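You operate a simulated robot arm through the tools that you are given. There is no shell and no other tool.

You are at the controls of a simulated two-armed robot. One attempt, no reset.

## Task
Set eyelets in both holes of the wide purple strap.
Fine: one stroke a hole; spacing lever to HOLE 2, slide on to its stop, for the second; slide home before the air goes on; air off at the end.
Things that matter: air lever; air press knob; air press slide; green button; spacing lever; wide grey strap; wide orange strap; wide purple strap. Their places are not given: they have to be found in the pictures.

It is judged by the outcome, as a careful person would: the job done as asked, and still so three seconds after it is handed in. It fails if anything else is knocked over, pushed out of place, dropped, spilled or broken.

## Robot
Two 7-joint arms with two-finger parallel grippers on one trunk that stands fixed in place. Base frame: the origin is at the foot of the trunk, x ahead of it, y to its left, z up. Lengths are in m, angles in rad, forces in N, time in s.
The left shoulder is at [0.05, 0.209, 1.321], the right one opposite. With the tool pointing down near the work surface each hand reaches from about 0.1 to 0.88 m from the base axis, measured 20 degrees to its own side. Payload 4.4 kg a hand.
Tool frame (each hand has its own): the origin (TCP) lies between the finger pads and is the grasp point; the fingertips stand 0.023 m ahead of it; z points along the fingers, y is the line along which they close. The gripper opens to 0.094 m. The fingers are 0.038 m wide and 0.01 m thick; the gripper's body (0.054 by 0.096 m) begins 0.039 m behind the TCP.
Orientation is that of the tool frame in the base frame, as [roll, pitch, yaw] about the fixed x, y, z axes, in that order (R = Rz(yaw) Ry(pitch) Rx(roll)). With the fingers straight down and closing along the base's y, the tool's x points along the base's -x, its y along +y and its z along -z.

## Interface
- The arms move only by the tool nudge_tool. It takes "left_moves", "right_moves" or both (then of equal length, played together; a hand with none holds still); each is a list that holds one entry, the list of rows, each a list of 7 numbers: the shift along the tool's x, y, z in m, then the turn, a rotation vector about the tool's x, y, z in rad, then the closure in counts, from 0 (fully open) to 255 (shut). In form: [[[x, y, z, wx, wy, wz, jaw], ...]]. A call has 1 to 20 rows; each row shifts and turns the commanded pose from where the row before left it, along the tool's axes as they then stand. A row lasts 0.2 s, in which the tool goes at most 0.05 m and 0.15 rad; a call with a longer step from one row to the next is refused whole, and so is a gripper value outside its range. Where a pose cannot be reached the arm comes as near as it can. A force on the tool above 50 N (or 10 N above the force at the start of the call, whichever is more), or a blocked arm, ends the call early, and 0.2 s more pass. The fingers move at their own pace (about 0.108 m/s each) and stop on an object; they squeeze with about 38 N. The grip force told is the motor's: it shows also when the fingers shut on nothing. Time passes only in rows, and 0.2 s behind the last, so rows that do not move let the fingers close. It gives the time, the measured TCP pose, the force on the tool (base axes), the opening and the grip force at its end, in the units of the frame above (readings bear some noise), with the torque about the TCP (base axes, N m) and any sound that the robot's microphone picked up.
- Cameras (640 x 400 px; columns grow to the right, rows downward): "scene" is now at [0.14, 0.0449, 1.4935]; the picture's right is [0.46, -0.89, 0.00], its down [-0.54, -0.28, -0.79] and it looks along [0.70, 0.37, -0.61] (base axes); focal length 354 px, centre (320, 200). "left" rides on the left gripper at [0.086, -0.016, -0.074] in its tool frame; the picture's right is [0.18, 0.98, 0.00], its down [-0.58, 0.11, -0.81] and it looks along [-0.79, 0.15, 0.59] (tool axes); focal length 243 px, centre (320, 200). "right" rides on the right gripper at [0.086, 0.016, -0.075] in its tool frame; the picture's right is [-0.18, 0.98, 0.00], its down [-0.58, -0.11, -0.81] and it looks along [-0.79, -0.15, 0.59] (tool axes); focal length 243 px, centre (320, 200).
- get_image(camera): a new picture of that camera. The clock stands still meanwhile.
- lift_body(by): slides the trunk up (or, below 0, down) by that many m; the arms and the scene camera ride with it, the base frame stays. It gives what a move gives, with no picture.
- aim_head(pan, tilt): turns the head with the scene camera to pan (to the left, within 1.396 rad either way) and tilt (down, from -0.506 to 1.204), counted from straight ahead of the robot. It gives what a move gives.
- probe_pixels(camera, pixels): for up to 12 pixels [column, row] of the newest picture of that camera ("zoom" is the newest enlarged one), the place [x, y, z] in the base frame of the surface seen there, good to about 0.003 m, but the place of the scene camera against the robot may be out by one fixed shift of up to 0.012 m in any direction. The clock stands still meanwhile.
- close_up(camera, box): a new picture of the part [left, top, right, bottom] of that camera's present view, enlarged. The clock stands still meanwhile.
- sign_off(): hands the job in; it is judged then, once.

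Leave the grippers open and the arms clear of the work at the hand-in unless told otherwise.

The tools are called after "Call:" as a command line: name --argument value ..., lists and objects as JSON in quotes. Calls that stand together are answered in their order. nudge_tool: Moves the arms, as the interface text tells. Its arguments: {"type":"object","properties":{"left_moves":{"type":"array"},"right_moves":{"type":"array"}},"required":[]} The other tools are called the same way: lift_body (by) slides the trunk up or down; aim_head (pan, tilt) turns the head that bears the scene camera; get_image (camera) takes a picture; probe_pixels (camera, pixels) gives the place of the surface under pixels of a picture; close_up (camera, box) takes an enlarged picture of a part of a camera's view; sign_off () hands the job in.

At the start:

```text
time_s: 0.0
left_tool_pos: [0.3299, 0.489, 1.2019]
left_ee_rot: [3.141, -0.001, -3.14]
left_wrist_force: [0.0, -1.1, 0.5]
left_wrist_torque: [0.0, 0.01, -0.04]
left_finger_gap: 0.0941
left_grasp_force: 0.0
right_tool_pos: [0.4254, 0.0759, 1.2627]
right_ee_rot: [3.14, 0.0, 3.14]
right_wrist_force: [0.1, 0.0, -1.0]
right_wrist_torque: [0.01, -0.02, -0.01]
right_finger_gap: 0.094
right_grasp_force: 0.0
trunk travel left (down, up): [-0.4, 0.163]
head pan, tilt: [0.483, 0.66]
```

scene: 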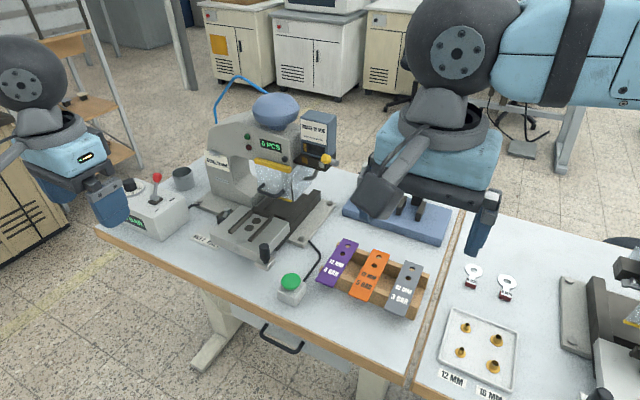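
right: 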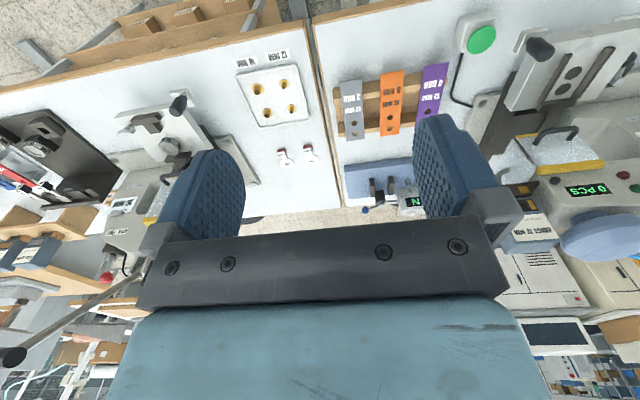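
left: 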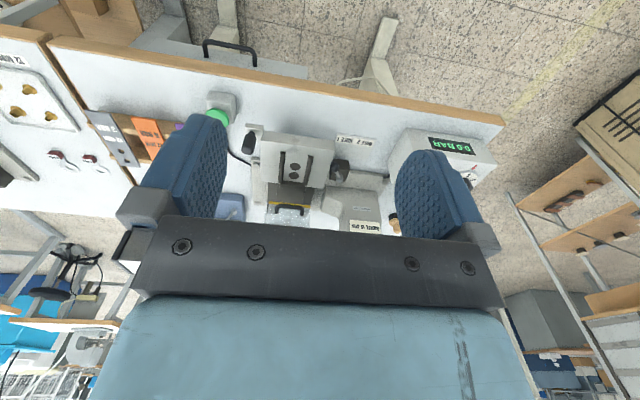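

The scene shows an air press (left-centre), a pressure unit with a red lever at (155,180), a green button at (290,282), and three straps on a wooden rack at (340-405, 265-290). I'll take enlarged pictures to read the labels.

Call:
close_up --camera "scene" --box '[190, 80, 350, 270]'

Call:
close_up --camera "scene" --box '[90, 150, 250, 250]'

Call:
close_up --camera "scene" --box '[260, 180, 460, 330]'

Call:
close_up --camera "scene" --box '[420, 220, 640, 400]'

```text
2.11 times, centred on (270, 175) of scene
```

zoom: 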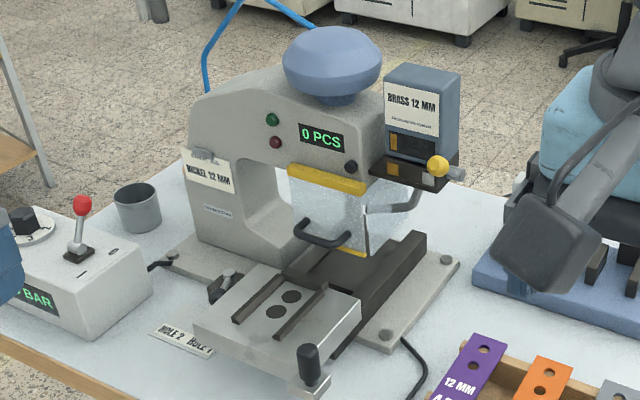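

```text
4.00 times, centred on (170, 200) of scene
```

zoom: 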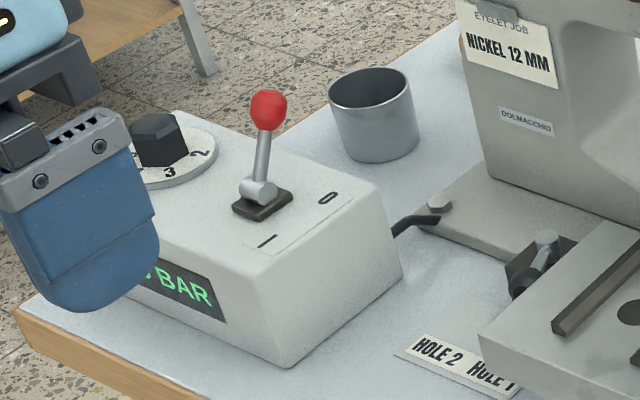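

```text
2.67 times, centred on (360, 255) of scene
```

zoom: 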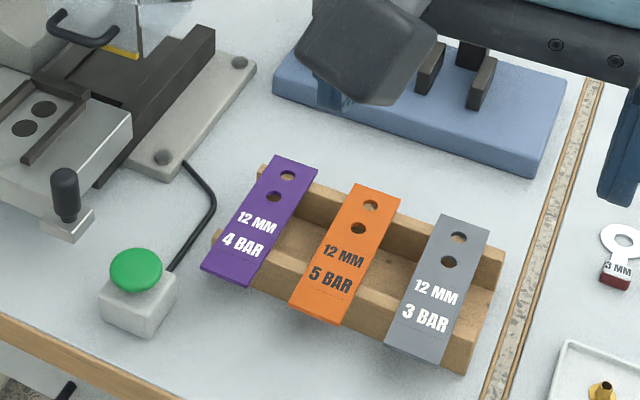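

```text
2.22 times, centred on (530, 310) of scene
```

zoom: 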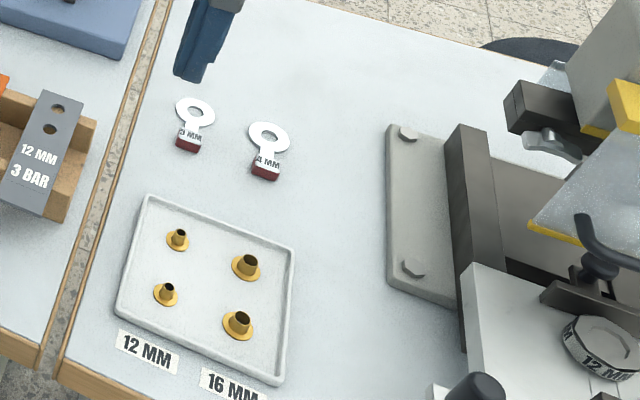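

The purple strap reads "12 MM 4 BAR". The press has a card "EYELET JOB NICKEL 12 MM" and a magazine that says "BRASS 12 MM"; something behind the right hand sits on a blue base. The right arm hides part of the view, so I'll look closer through the right and left cameras first.

Call:
close_up --camera "right" --box '[330, 20, 640, 260]'

Call:
close_up --camera "right" --box '[340, 150, 440, 220]'

Call:
close_up --camera "left" --box '[220, 90, 500, 250]'

```text
1.67 times, centred on (485, 140) of right
```

zoom: 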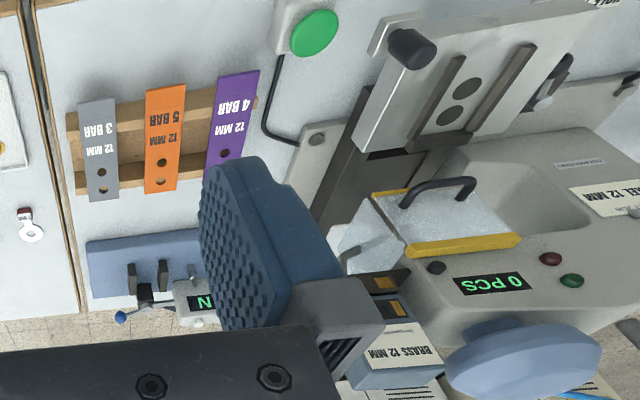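

```text
5.71 times, centred on (390, 185) of right
```

zoom: 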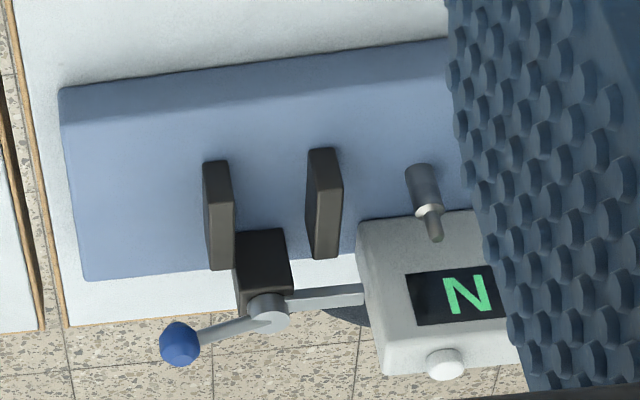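

```text
2.29 times, centred on (360, 170) of left
```

zoom: 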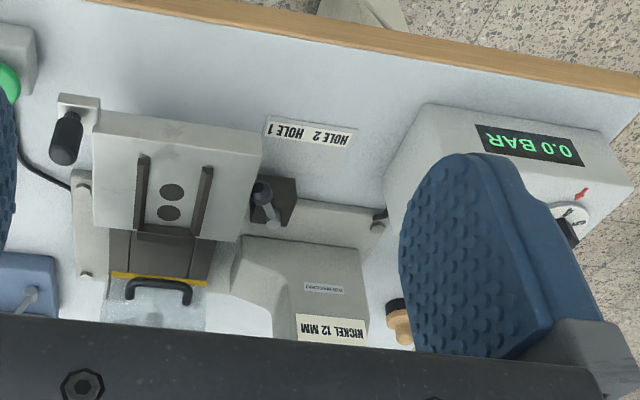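

The blue-base thing is a force tester ("N" display), so it isn't part of this job. I'll move the right hand aside (toward -y, a little back) and the left hand a bit up and left so the view is open.

Call:
nudge_tool --right_moves '[[[0.01, -0.045, 0, 0, 0, 0, 0], [0.01, -0.045, 0, 0, 0, 0, 0], [0.01, -0.045, 0, 0, 0, 0, 0], [0.01, -0.045, 0, 0, 0, 0, 0], [0.01, -0.045, 0, 0, 0, 0, 0], [0.01, -0.045, 0, 0, 0, 0, 0], [0.01, -0.045, 0, 0, 0, 0, 0], [0.01, -0.045, 0, 0, 0, 0, 0], [0.01, -0.045, 0, 0, 0, 0, 0]]]' --left_moves '[[[0.01, 0.02, 0, 0, 0, 0, 0], [0.01, 0.02, 0, 0, 0, 0, 0], [0.01, 0.02, 0, 0, 0, 0, 0], [0.01, 0.02, 0, 0, 0, 0, 0], [0.01, 0.02, 0, 0, 0, 0, 0], [0.01, 0.02, 0, 0, 0, 0, 0], [0.01, 0.02, 0, 0, 0, 0, 0], [0.01, 0.0, 0, 0, 0, 0, 0], [0.01, 0.0, 0, 0, 0, 0, 0]]]'

Call:
get_image --camera "scene"

Call:
get_image --camera "left"

Call:
get_image --camera "right"

```text
time_s: 2.0
left_tool_pos: [0.2376, 0.6278, 1.2033]
left_ee_rot: [3.139, 0.005, -3.141]
left_wrist_force: [-0.2, 0.0, -0.1]
left_wrist_torque: [0.01, 0.0, 0.0]
left_finger_gap: 0.0942
left_grasp_force: 0.0
right_tool_pos: [0.3345, -0.3308, 1.2632]
right_ee_rot: [3.14, 0.001, -3.141]
right_wrist_force: [0.1, -0.3, 0.0]
right_wrist_torque: [0.03, -0.02, -0.02]
right_finger_gap: 0.094
right_grasp_force: 0.1
trunk travel left (down, up): [-0.4, 0.163]
head pan, tilt: [0.483, 0.66]
```

```text
taken
```

scene: 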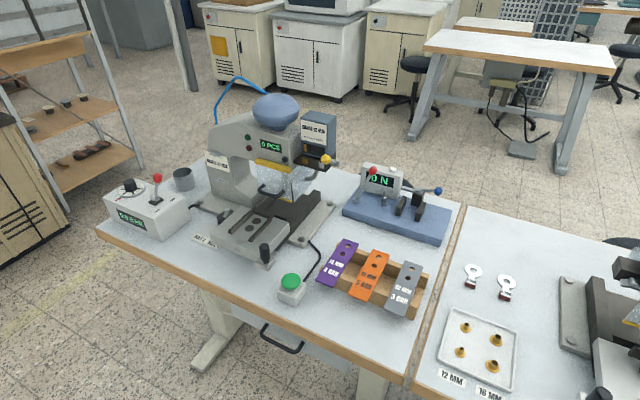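

```text
taken
```

left: 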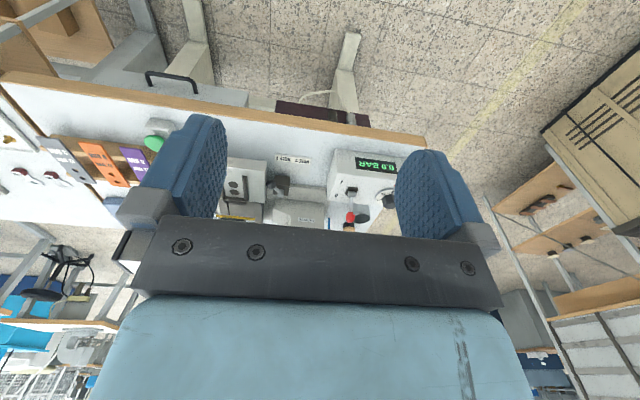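

```text
taken
```

right: 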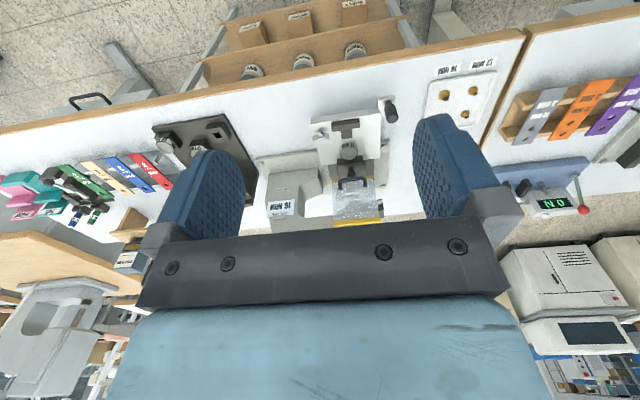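

Now the view is open. I'll enlarge the press, the magazine, the air unit, and the slide.

Call:
close_up --camera "scene" --box '[200, 80, 350, 175]'

Call:
close_up --camera "scene" --box '[280, 105, 350, 190]'

Call:
close_up --camera "scene" --box '[90, 155, 210, 245]'

Call:
close_up --camera "scene" --box '[180, 180, 340, 280]'

Call:
close_up --camera "scene" --box '[310, 225, 440, 325]'

```text
4.21 times, centred on (275, 128) of scene
```

zoom: 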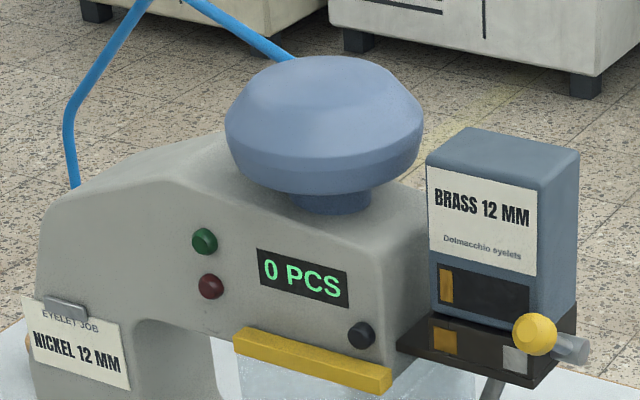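

```text
4.71 times, centred on (315, 148) of scene
```

zoom: 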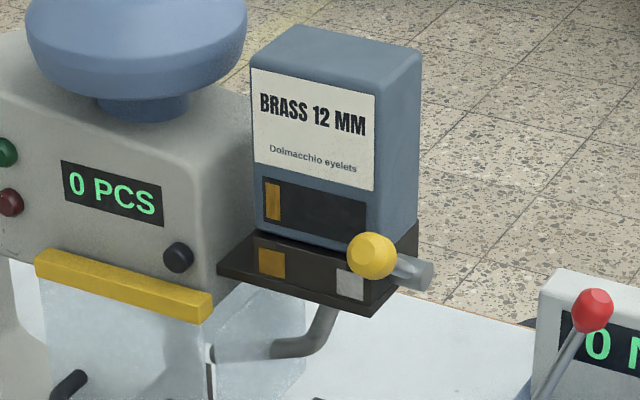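

```text
4.44 times, centred on (150, 200) of scene
```

zoom: 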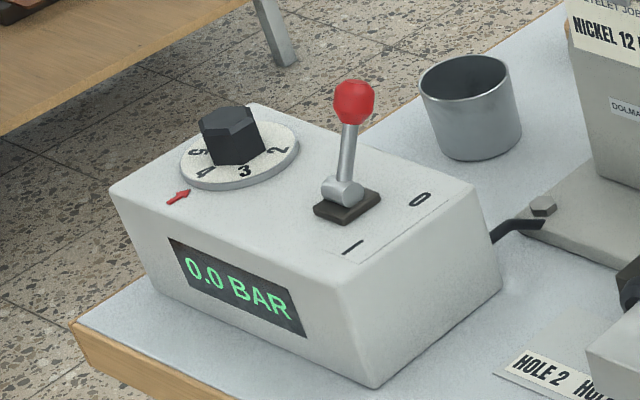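

```text
4.00 times, centred on (260, 230) of scene
```

zoom: 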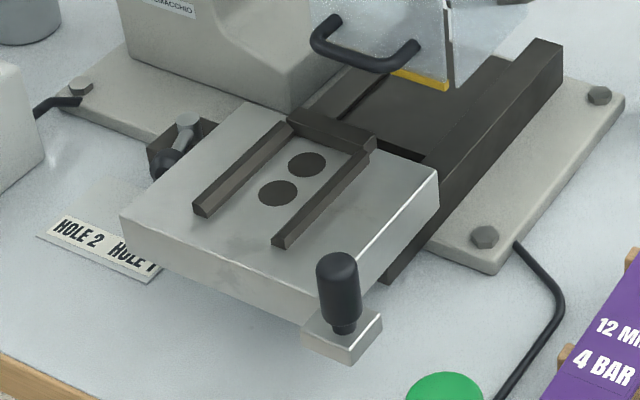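

```text
4.00 times, centred on (375, 275) of scene
```

zoom: 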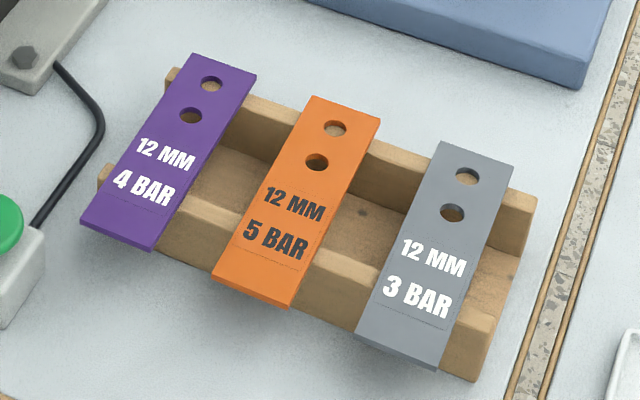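

I'll probe the main features in the scene picture: slide handle, slide holes, spacing lever, label, button, and purple strap.

Call:
probe_pixels --camera "scene" --pixels '[[264, 244], [250, 228], [257, 221], [211, 234], [262, 214], [227, 210], [200, 238], [290, 280], [325, 280], [350, 242], [157, 177], [133, 184]]'

Call:
probe_pixels --camera "scene" --pixels '[[326, 159], [318, 132], [300, 162], [215, 165], [270, 186], [272, 110], [268, 146], [305, 165], [330, 162], [316, 155], [238, 125], [246, 136]]'

```text
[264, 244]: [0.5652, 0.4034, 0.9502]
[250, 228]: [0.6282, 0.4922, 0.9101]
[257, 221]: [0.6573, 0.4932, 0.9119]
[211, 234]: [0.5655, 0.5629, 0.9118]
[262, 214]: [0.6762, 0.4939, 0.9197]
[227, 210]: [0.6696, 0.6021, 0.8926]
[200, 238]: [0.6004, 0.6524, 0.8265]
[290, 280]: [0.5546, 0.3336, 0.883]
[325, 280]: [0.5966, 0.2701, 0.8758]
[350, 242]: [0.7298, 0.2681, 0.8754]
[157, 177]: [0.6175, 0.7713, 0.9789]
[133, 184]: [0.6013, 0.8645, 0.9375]
```

```text
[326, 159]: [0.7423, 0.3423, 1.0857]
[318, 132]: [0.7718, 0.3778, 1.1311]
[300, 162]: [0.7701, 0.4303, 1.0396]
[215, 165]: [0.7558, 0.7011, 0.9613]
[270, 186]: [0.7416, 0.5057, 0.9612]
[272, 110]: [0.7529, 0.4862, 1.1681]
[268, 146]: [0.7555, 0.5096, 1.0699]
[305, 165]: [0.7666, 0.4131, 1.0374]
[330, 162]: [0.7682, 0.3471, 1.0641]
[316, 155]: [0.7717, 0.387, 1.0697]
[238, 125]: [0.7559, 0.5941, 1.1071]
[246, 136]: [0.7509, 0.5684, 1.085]
```

The press parts are located. I'll zoom in further on the magazine with its yellow knob, the air unit's dial, and the card.

Call:
close_up --camera "scene" --box '[295, 140, 345, 175]'

Call:
close_up --camera "scene" --box '[110, 165, 170, 210]'

Call:
close_up --camera "scene" --box '[190, 195, 250, 250]'

Call:
close_up --camera "scene" --box '[245, 165, 325, 225]'

Call:
close_up --camera "scene" --box '[200, 145, 240, 180]'

```text
11.43 times, centred on (320, 158) of scene
```

zoom: 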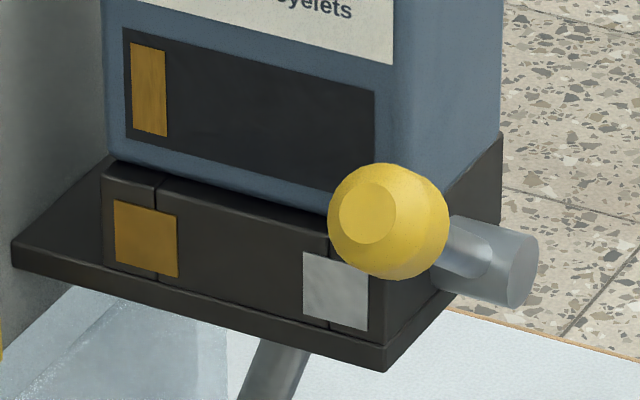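

```text
8.89 times, centred on (140, 188) of scene
```

zoom: 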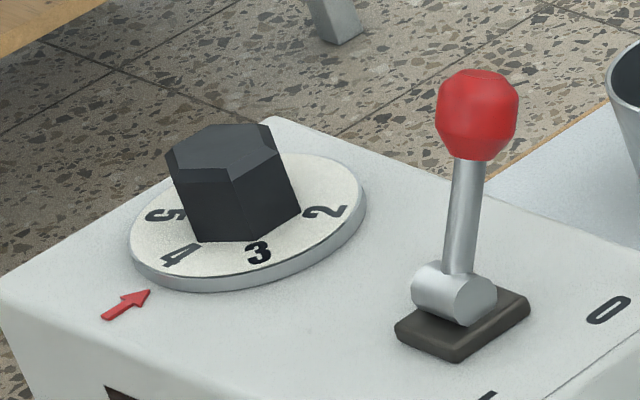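

```text
7.27 times, centred on (220, 222) of scene
```

zoom: 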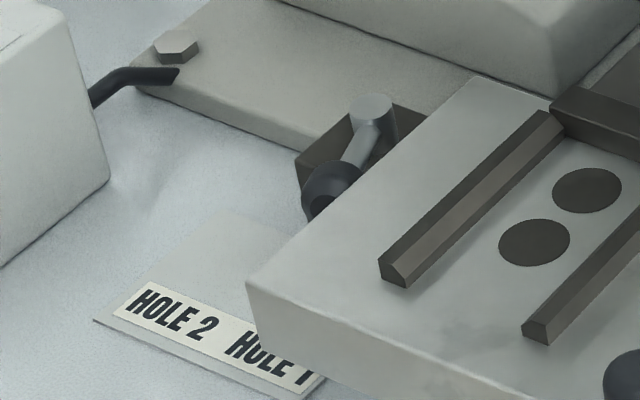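

```text
6.67 times, centred on (285, 195) of scene
```

zoom: 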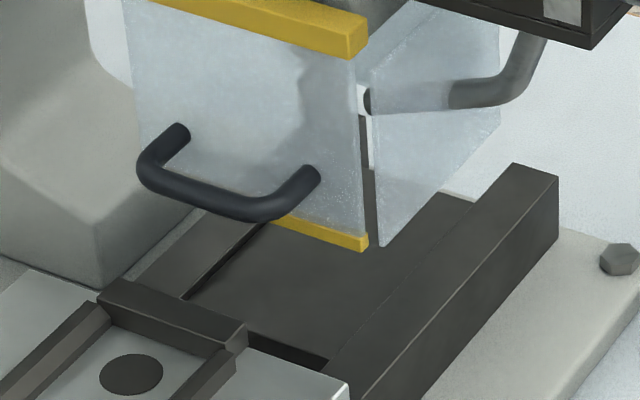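

```text
11.43 times, centred on (220, 162) of scene
```

zoom: 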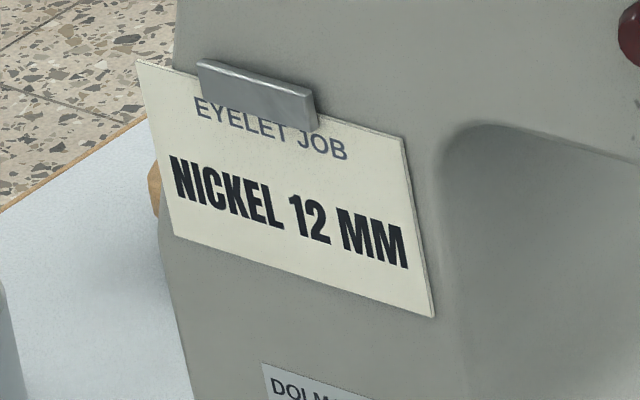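

The black plate under the magazine has a brass mark (left) and a silver mark (right), and the yellow knob sits on a lever by the silver mark. I want another angle. I'll move the right hand to front-right of the magazine and yaw it so its camera looks at it.

Call:
nudge_tool --right_moves '[[[-0.015, 0.045, 0, 0, 0, 0, 0], [-0.015, 0.045, 0, 0, 0, 0, 0], [-0.015, 0.045, 0, 0, 0, 0, 0], [-0.015, 0.045, 0, 0, 0, 0, 0], [-0.015, 0.045, 0, 0, 0, 0, 0], [-0.015, 0.045, 0, 0, 0, 0, 0], [-0.015, 0.045, 0, 0, 0, 0, 0], [-0.015, 0.045, 0, 0, 0, 0, 0], [0, 0, 0, 0, 0, -0.15, 0], [0, 0, 0, 0, 0, -0.15, 0], [0, 0, 0, 0, 0, -0.15, 0], [0, 0, 0, 0, 0, -0.15, 0], [0, 0, 0, 0, 0, -0.15, 0]]]'

Call:
get_image --camera "right"

Call:
get_image --camera "scene"

```text
time_s: 4.8
left_tool_pos: [0.2385, 0.6276, 1.2013]
left_ee_rot: [3.141, 0.001, -3.141]
left_wrist_force: [0.5, -0.3, 0.4]
left_wrist_torque: [0.01, 0.0, 0.02]
left_finger_gap: 0.0941
left_grasp_force: 0.1
right_tool_pos: [0.4567, 0.0305, 1.2624]
right_ee_rot: [-3.141, 0.0, -2.391]
right_wrist_force: [0.8, -0.8, 0.9]
right_wrist_torque: [0.02, 0.0, 0.0]
right_finger_gap: 0.0941
right_grasp_force: 0.1
trunk travel left (down, up): [-0.4, 0.163]
head pan, tilt: [0.483, 0.66]
```

```text
taken
```

right: 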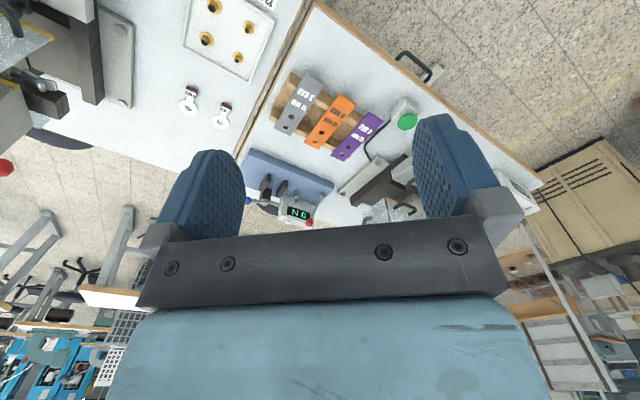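

```text
taken
```

scene: 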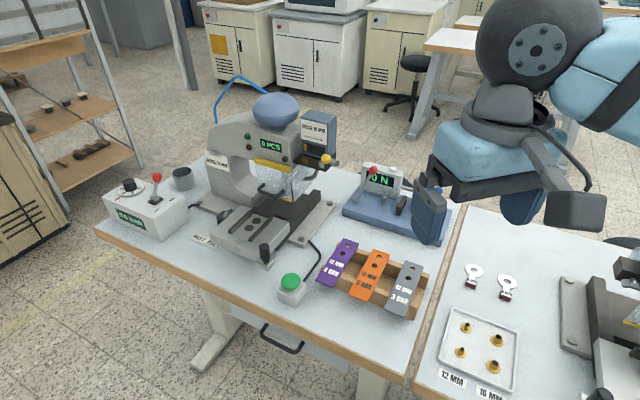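

The magazine is hidden behind the gripper in this camera. I'll tilt the hand (fingers swinging forward-up, turn about tool -y) so the camera looks more level.

Call:
nudge_tool --right_moves '[[[0, 0, 0, 0, -0.15, 0, 0], [0, 0, 0, 0, -0.15, 0, 0], [0, 0, 0, 0, -0.15, 0, 0], [0, 0, 0, 0, -0.15, 0, 0]]]'

Call:
get_image --camera "right"

```text
time_s: 5.8
left_tool_pos: [0.2399, 0.627, 1.2021]
left_ee_rot: [3.14, 0.002, 3.141]
left_wrist_force: [-0.3, 1.0, -0.8]
left_wrist_torque: [0.0, 0.01, 0.02]
left_finger_gap: 0.0941
left_grasp_force: 0.1
right_tool_pos: [0.4558, 0.0296, 1.2628]
right_ee_rot: [-3.141, 0.603, -2.393]
right_wrist_force: [-0.9, 0.1, 0.2]
right_wrist_torque: [-0.01, -0.05, -0.03]
right_finger_gap: 0.094
right_grasp_force: 0.1
trunk travel left (down, up): [-0.4, 0.163]
head pan, tilt: [0.483, 0.66]
```

```text
taken
```

right: 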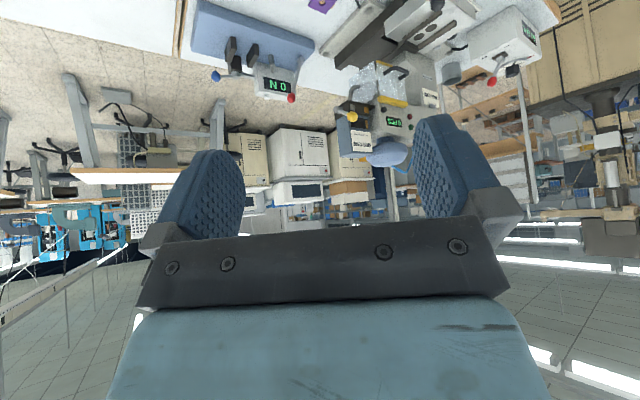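

Now the press is visible upside-down at (330-440, 60-170). I'll enlarge it.

Call:
close_up --camera "right" --box '[320, 80, 420, 170]'

Call:
close_up --camera "right" --box '[335, 95, 375, 155]'

Call:
close_up --camera "right" --box '[440, 0, 560, 100]'

```text
4.44 times, centred on (370, 125) of right
```

zoom: 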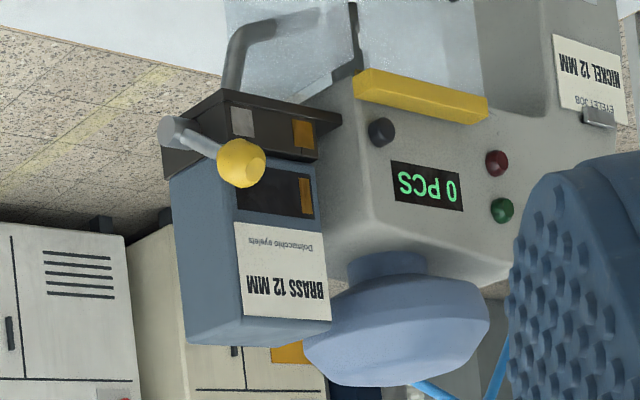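

```text
6.67 times, centred on (355, 125) of right
```

zoom: 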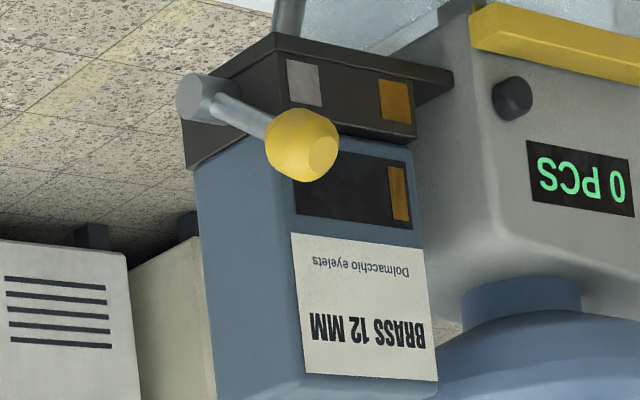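

```text
4.00 times, centred on (500, 50) of right
```

zoom: 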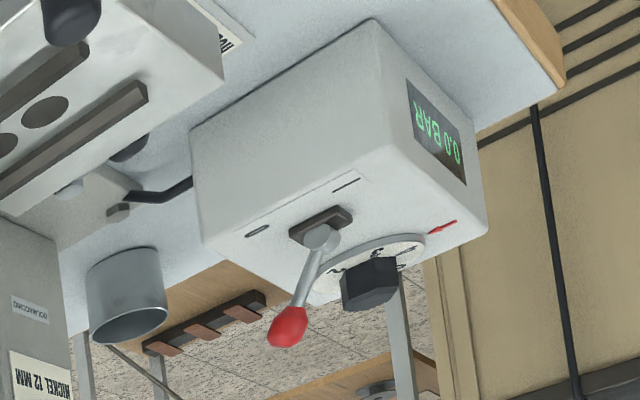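

The yellow ball is on a short lever whose pivot stub sticks out the right side of the feed plate. The regulator dial (2..5, red arrow) needs a proper look. I'll move the left hand so its camera looks down on the air unit, and withdraw the right hand's tilt later.

Call:
nudge_tool --left_moves '[[[-0.018, 0.042, 0, 0, 0, 0, 0], [-0.018, 0.042, 0, 0, 0, 0, 0], [-0.018, 0.042, 0, 0, 0, 0, 0], [-0.018, 0.042, 0, 0, 0, 0, 0], [-0.018, 0.042, 0, 0, 0, 0, 0]]]'

Call:
get_image --camera "left"

```text
time_s: 7.0
left_tool_pos: [0.3301, 0.8408, 1.2023]
left_ee_rot: [-3.139, -0.001, -3.14]
left_wrist_force: [-0.3, 0.1, 0.5]
left_wrist_torque: [-0.06, 0.02, 0.0]
left_finger_gap: 0.0941
left_grasp_force: 0.1
right_tool_pos: [0.4577, 0.032, 1.2613]
right_ee_rot: [3.141, 0.599, -2.393]
right_wrist_force: [0.2, 0.8, -0.7]
right_wrist_torque: [0.02, 0.0, 0.0]
right_finger_gap: 0.0939
right_grasp_force: 0.1
trunk travel left (down, up): [-0.4, 0.163]
head pan, tilt: [0.483, 0.66]
```

```text
taken
```

left: 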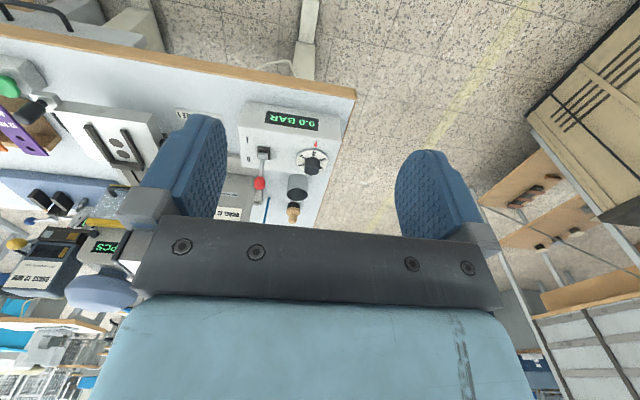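

The air unit sits at (290,150) in this view. I'll enlarge it to read the dial against its red arrow.

Call:
close_up --camera "left" --box '[240, 100, 340, 180]'

Call:
close_up --camera "left" --box '[290, 135, 335, 175]'

Call:
close_up --camera "left" --box '[0, 170, 140, 320]'

Call:
close_up --camera "left" --box '[240, 180, 340, 230]'

```text
5.00 times, centred on (290, 140) of left
```

zoom: 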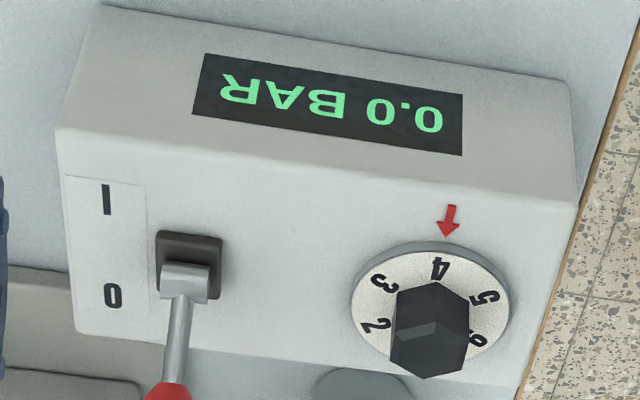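

```text
10.00 times, centred on (312, 155) of left
```

zoom: 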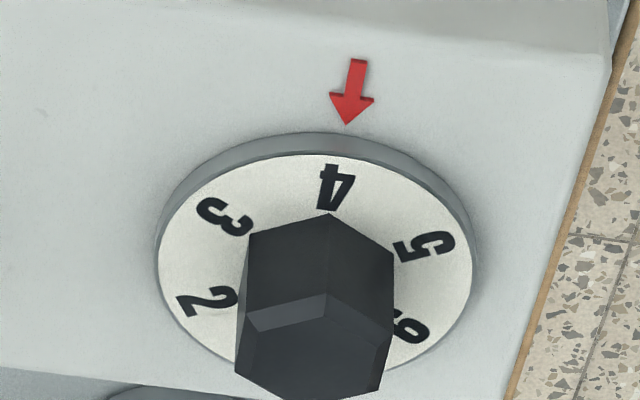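

```text
2.67 times, centred on (70, 245) of left
```

zoom: 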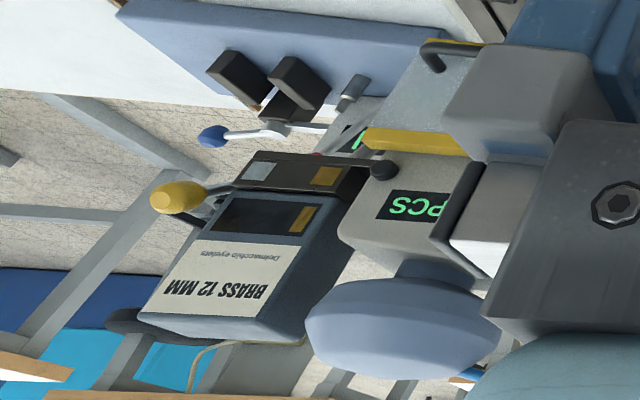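

```text
6.40 times, centred on (290, 205) of left
```

zoom: 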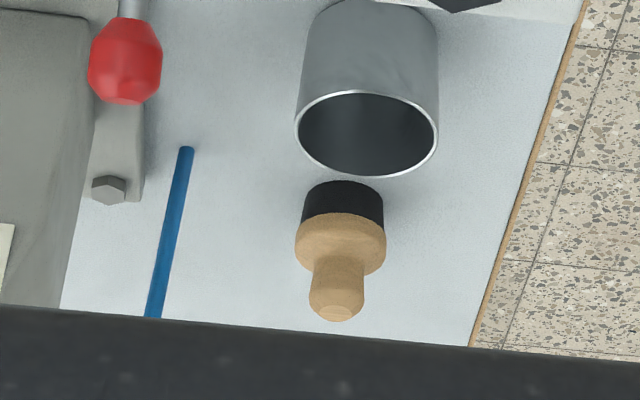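

The dial stands at 4, matching the strap's "4 BAR". The air lever leans to the back, toward "0". So the remaining mismatch is BRASS fed vs. job card NICKEL; the yellow knob lever on the press seems to be the feed selector. I'll zoom hard on it from several cameras.

Call:
close_up --camera "scene" --box '[303, 148, 337, 172]'

Call:
close_up --camera "right" --box '[340, 98, 368, 126]'

Call:
close_up --camera "left" --box '[0, 215, 70, 275]'

```text
16.00 times, centred on (320, 160) of scene
```

zoom: 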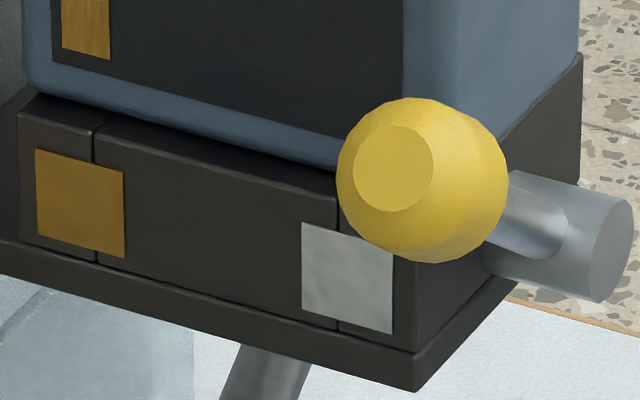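

```text
14.29 times, centred on (354, 112) of right
```

zoom: 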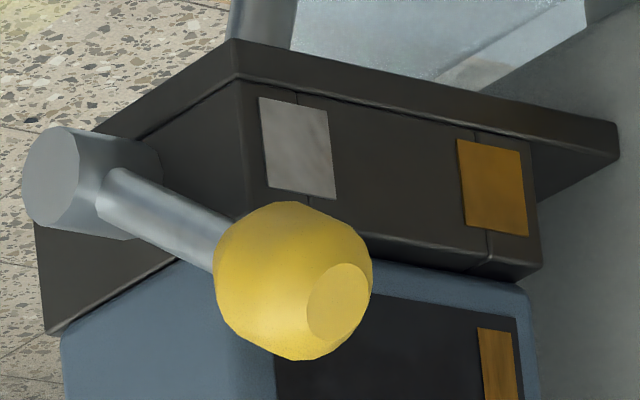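

```text
6.67 times, centred on (35, 245) of left
```

zoom: 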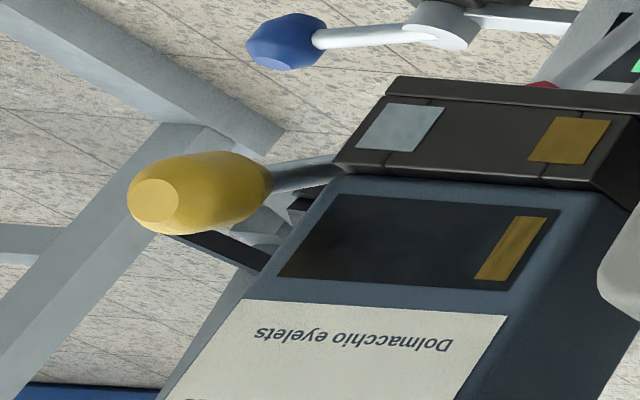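

I'll probe the knob, its shaft, and stub in the right camera and in the scene so I can learn both its geometry and the scene camera's shift. In the right picture the ball is near (349,121) and the stub near (338,109).

Call:
get_image --camera "right"

Call:
close_up --camera "right" --box '[335, 95, 375, 155]'

Call:
probe_pixels --camera "zoom" --pixels '[[300, 145], [322, 155], [240, 118], [190, 95], [215, 95], [304, 85], [395, 100], [398, 192], [340, 190], [185, 165], [278, 40], [510, 98]]'

Call:
close_up --camera "scene" --box '[303, 148, 337, 172]'

Call:
probe_pixels --camera "zoom" --pixels '[[420, 180], [395, 170], [525, 215], [605, 250], [560, 230], [345, 280], [80, 205], [84, 30], [415, 385], [580, 60], [340, 195], [95, 140]]'

```text
taken
```

right: 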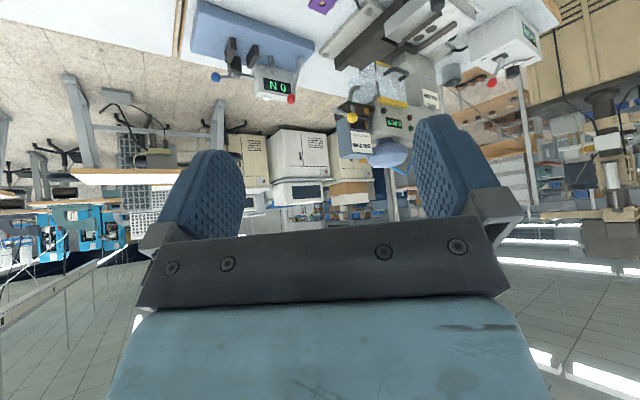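

```text
6.67 times, centred on (355, 125) of right
```

zoom: 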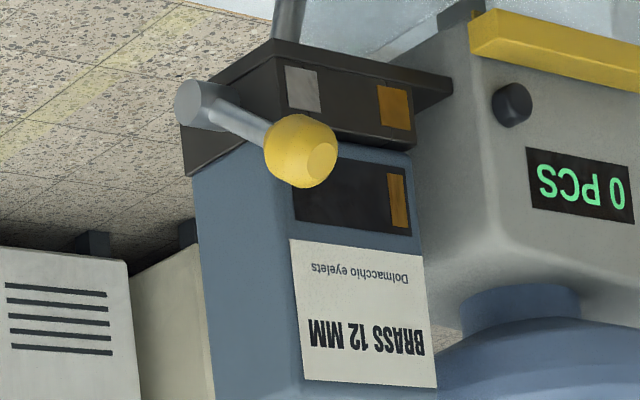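

```text
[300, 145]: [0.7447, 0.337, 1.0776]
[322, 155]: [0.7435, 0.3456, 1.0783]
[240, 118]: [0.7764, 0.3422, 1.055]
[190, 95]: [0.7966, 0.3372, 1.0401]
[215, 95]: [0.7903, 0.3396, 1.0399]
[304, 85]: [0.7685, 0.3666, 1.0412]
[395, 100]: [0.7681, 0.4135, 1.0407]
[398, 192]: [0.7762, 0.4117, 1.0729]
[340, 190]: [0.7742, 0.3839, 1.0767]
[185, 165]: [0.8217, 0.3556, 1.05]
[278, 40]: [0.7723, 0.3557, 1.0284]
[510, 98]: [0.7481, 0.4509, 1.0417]
```

```text
16.00 times, centred on (320, 160) of scene
```

zoom: 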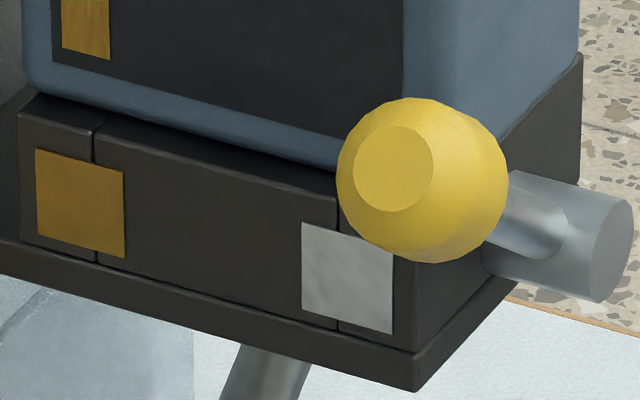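

```text
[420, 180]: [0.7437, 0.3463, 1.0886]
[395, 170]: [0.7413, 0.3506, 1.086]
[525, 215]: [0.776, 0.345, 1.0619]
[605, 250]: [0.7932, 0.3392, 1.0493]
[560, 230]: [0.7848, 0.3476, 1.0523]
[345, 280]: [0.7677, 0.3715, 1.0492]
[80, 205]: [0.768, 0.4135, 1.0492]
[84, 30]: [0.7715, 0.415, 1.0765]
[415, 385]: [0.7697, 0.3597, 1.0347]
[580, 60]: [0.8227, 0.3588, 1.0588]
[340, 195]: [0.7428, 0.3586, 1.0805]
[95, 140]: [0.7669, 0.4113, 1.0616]
```

Comparing both cameras on the same marks, the scene camera reads about +0.003 in y and +0.008 in z too high, so I'll trust the wrist cameras. Next I'll bring the left hand over in front of the slide to measure slide, rails, spacing lever from close, and untilt the right hand.

Call:
nudge_tool --left_moves '[[[-0.01, -0.045, 0.007, 0, 0, 0, 0], [-0.01, -0.045, 0.007, 0, 0, 0, 0], [-0.01, -0.045, 0.007, 0, 0, 0, 0], [-0.01, -0.045, 0.007, 0, 0, 0, 0], [-0.01, -0.045, 0.007, 0, 0, 0, 0], [-0.01, -0.045, 0.007, 0, 0, 0, 0], [-0.01, -0.045, 0.007, 0, 0, 0, 0]]]' --right_moves '[[[0, 0, 0, 0, 0.15, 0, 0], [0, 0, 0, 0, 0.15, 0, 0], [0, 0, 0, 0, 0.15, 0, 0], [0, 0, 0, 0, 0.15, 0, 0], [0, 0, 0, 0, 0, 0, 0], [0, 0, 0, 0, 0, 0, 0], [0, 0, 0, 0, 0, 0, 0]]]'

Call:
get_image --camera "left"

Call:
get_image --camera "right"

```text
time_s: 8.6
left_tool_pos: [0.4007, 0.5232, 1.1543]
left_ee_rot: [3.141, -0.002, -3.14]
left_wrist_force: [0.2, 0.6, -0.7]
left_wrist_torque: [0.0, 0.05, -0.03]
left_finger_gap: 0.0939
left_grasp_force: 0.1
right_tool_pos: [0.4566, 0.0309, 1.2616]
right_ee_rot: [-3.141, -0.001, -2.392]
right_wrist_force: [0.5, 1.1, 0.4]
right_wrist_torque: [0.02, -0.01, 0.01]
right_finger_gap: 0.0937
right_grasp_force: 0.1
trunk travel left (down, up): [-0.4, 0.163]
head pan, tilt: [0.483, 0.66]
```

```text
taken
```

left: 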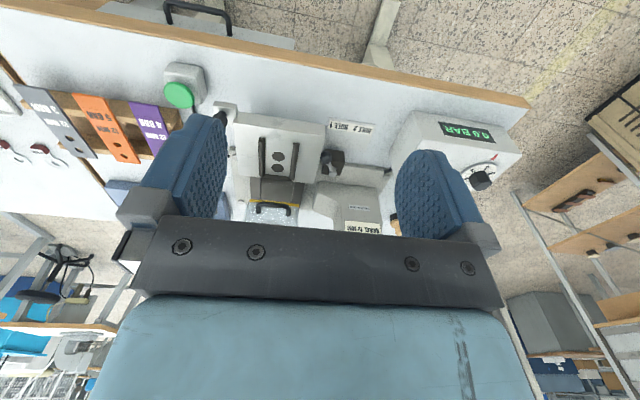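

```text
taken
```

right: 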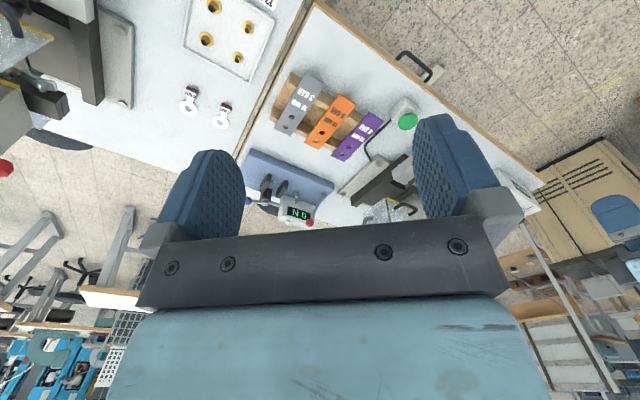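

Now the slide shows between the fingers at (275,150) and the spacing lever at (335,160). I'll enlarge the left view and probe; and enlarge the straps in both wrist views.

Call:
close_up --camera "left" --box '[210, 90, 390, 215]'

Call:
probe_pixels --camera "zoom" --pixels '[[238, 220], [235, 285], [270, 220], [220, 310], [185, 175], [295, 190], [185, 290], [295, 310], [90, 100], [400, 130], [50, 90], [455, 240]]'

Call:
close_up --camera "left" --box '[310, 110, 390, 190]'

Call:
close_up --camera "left" --box '[10, 60, 210, 190]'

Call:
close_up --camera "right" --box '[260, 70, 420, 170]'

```text
3.20 times, centred on (300, 152) of left
```

zoom: 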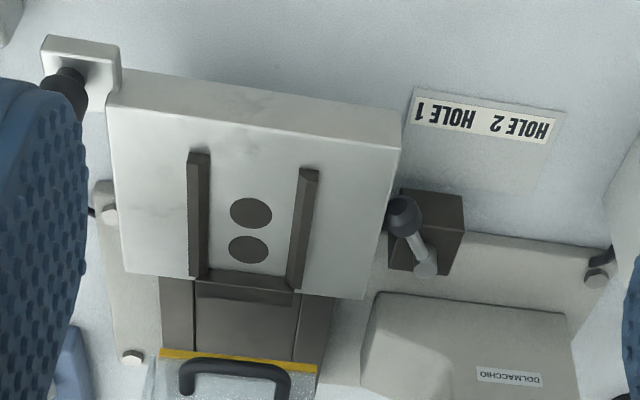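

```text
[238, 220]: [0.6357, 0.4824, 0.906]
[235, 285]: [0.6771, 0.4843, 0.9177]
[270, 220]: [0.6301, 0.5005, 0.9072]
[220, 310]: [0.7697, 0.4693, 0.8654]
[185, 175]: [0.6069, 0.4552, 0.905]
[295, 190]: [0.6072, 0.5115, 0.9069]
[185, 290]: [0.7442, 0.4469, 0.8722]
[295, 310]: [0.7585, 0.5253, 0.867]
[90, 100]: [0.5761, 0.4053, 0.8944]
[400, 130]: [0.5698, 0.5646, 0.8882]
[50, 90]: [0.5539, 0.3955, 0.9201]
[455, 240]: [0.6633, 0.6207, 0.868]
```

```text
5.00 times, centred on (350, 150) of left
```

zoom: 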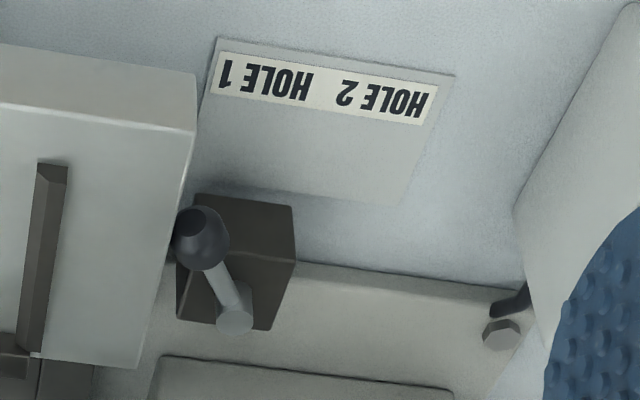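

```text
3.08 times, centred on (110, 125) of left
```

zoom: 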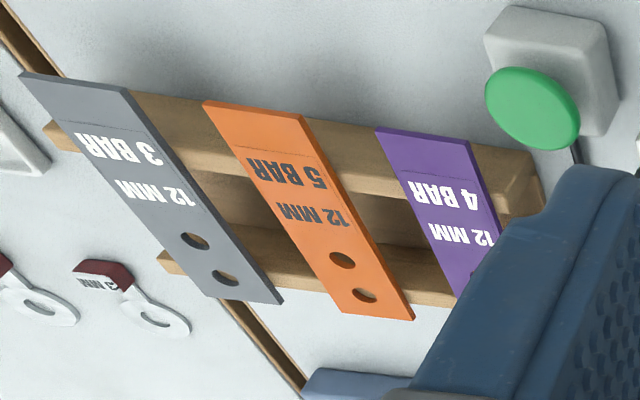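

```text
4.00 times, centred on (340, 120) of right
```

zoom: 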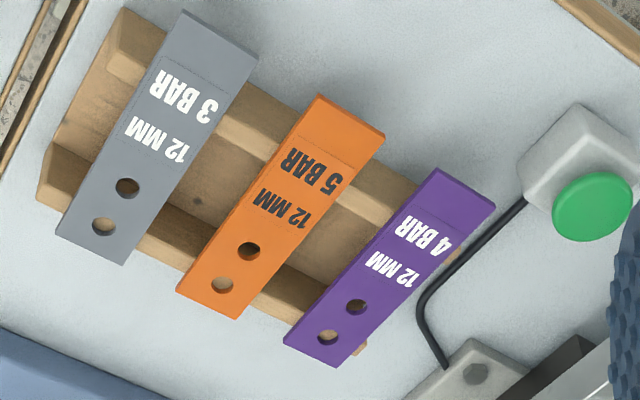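

The spacing lever currently points to HOLE 1. I'll take a tighter enlargement of the slide nest and probe its rails, holes and edges precisely, and then the purple strap in the right view.

Call:
close_up --camera "left" --box '[235, 112, 325, 187]'

Call:
probe_pixels --camera "zoom" --pixels '[[183, 115], [183, 320], [196, 200], [375, 125], [370, 280], [340, 330], [286, 192], [280, 258], [322, 192], [250, 192], [314, 260], [248, 260]]'

Call:
probe_pixels --camera "zoom" --pixels '[[20, 60], [530, 120], [45, 330], [480, 355], [60, 20], [100, 200], [450, 200], [200, 330], [280, 320], [350, 340], [286, 215], [280, 283]]'

Call:
close_up --camera "right" --box '[320, 105, 390, 170]'

```text
5.33 times, centred on (280, 150) of left
```

zoom: 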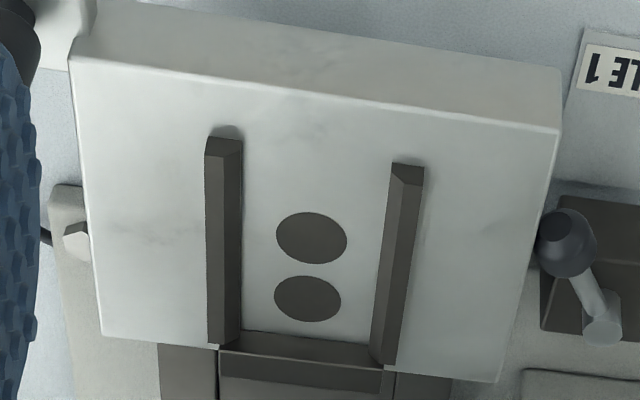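

```text
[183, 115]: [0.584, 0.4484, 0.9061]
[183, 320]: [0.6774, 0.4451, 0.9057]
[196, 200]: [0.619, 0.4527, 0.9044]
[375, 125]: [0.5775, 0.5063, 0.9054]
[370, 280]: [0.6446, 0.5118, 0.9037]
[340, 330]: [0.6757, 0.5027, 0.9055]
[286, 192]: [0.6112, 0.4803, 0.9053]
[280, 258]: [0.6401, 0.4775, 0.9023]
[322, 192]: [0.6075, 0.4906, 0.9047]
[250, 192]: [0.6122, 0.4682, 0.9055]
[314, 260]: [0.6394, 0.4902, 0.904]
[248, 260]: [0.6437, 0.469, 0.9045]
```

```text
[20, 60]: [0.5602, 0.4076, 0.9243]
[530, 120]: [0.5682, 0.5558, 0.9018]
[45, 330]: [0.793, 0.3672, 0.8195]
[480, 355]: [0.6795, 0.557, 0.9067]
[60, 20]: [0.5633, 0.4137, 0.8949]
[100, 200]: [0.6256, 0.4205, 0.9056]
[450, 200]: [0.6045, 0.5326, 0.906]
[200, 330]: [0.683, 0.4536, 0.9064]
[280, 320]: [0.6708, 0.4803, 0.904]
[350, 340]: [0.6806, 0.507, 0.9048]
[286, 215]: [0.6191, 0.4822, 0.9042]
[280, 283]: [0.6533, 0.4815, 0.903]
```

```text
6.15 times, centred on (355, 138) of right
```

zoom: 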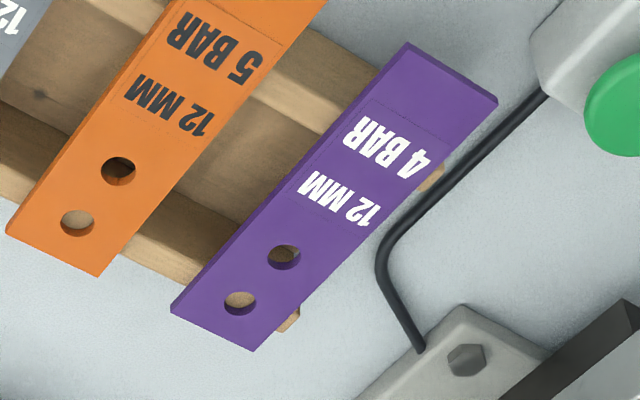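

Now I'll probe the purple strap's corners, holes and rack rails in the right camera's enlarged view.

Call:
probe_pixels --camera "zoom" --pixels '[[410, 50], [490, 97], [178, 307], [250, 343], [302, 252], [240, 290], [335, 160], [430, 190], [435, 178], [293, 322], [300, 110], [180, 265]]'

Call:
probe_pixels --camera "zoom" --pixels '[[370, 90], [440, 140], [230, 240], [310, 280], [265, 262], [284, 240], [225, 308], [258, 300], [320, 90], [345, 110], [150, 250], [130, 215]]'

```text
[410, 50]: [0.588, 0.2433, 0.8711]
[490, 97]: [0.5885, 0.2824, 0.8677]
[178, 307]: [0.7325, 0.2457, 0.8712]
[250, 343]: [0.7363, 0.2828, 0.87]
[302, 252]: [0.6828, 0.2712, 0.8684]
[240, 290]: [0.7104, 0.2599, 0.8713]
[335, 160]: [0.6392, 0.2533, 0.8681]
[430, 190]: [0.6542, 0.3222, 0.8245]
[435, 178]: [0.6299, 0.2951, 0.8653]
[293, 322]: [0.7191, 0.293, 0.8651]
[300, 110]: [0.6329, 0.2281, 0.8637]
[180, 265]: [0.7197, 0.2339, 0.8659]
```

```text
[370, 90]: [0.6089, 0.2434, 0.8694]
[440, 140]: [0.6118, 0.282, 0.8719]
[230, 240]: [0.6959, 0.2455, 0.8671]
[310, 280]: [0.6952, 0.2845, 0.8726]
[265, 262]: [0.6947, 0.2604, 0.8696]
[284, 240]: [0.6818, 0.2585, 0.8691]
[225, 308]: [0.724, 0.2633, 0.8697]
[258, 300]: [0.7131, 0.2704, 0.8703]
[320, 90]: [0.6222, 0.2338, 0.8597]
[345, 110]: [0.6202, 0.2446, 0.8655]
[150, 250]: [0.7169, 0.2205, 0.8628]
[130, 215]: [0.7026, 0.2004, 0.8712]
```

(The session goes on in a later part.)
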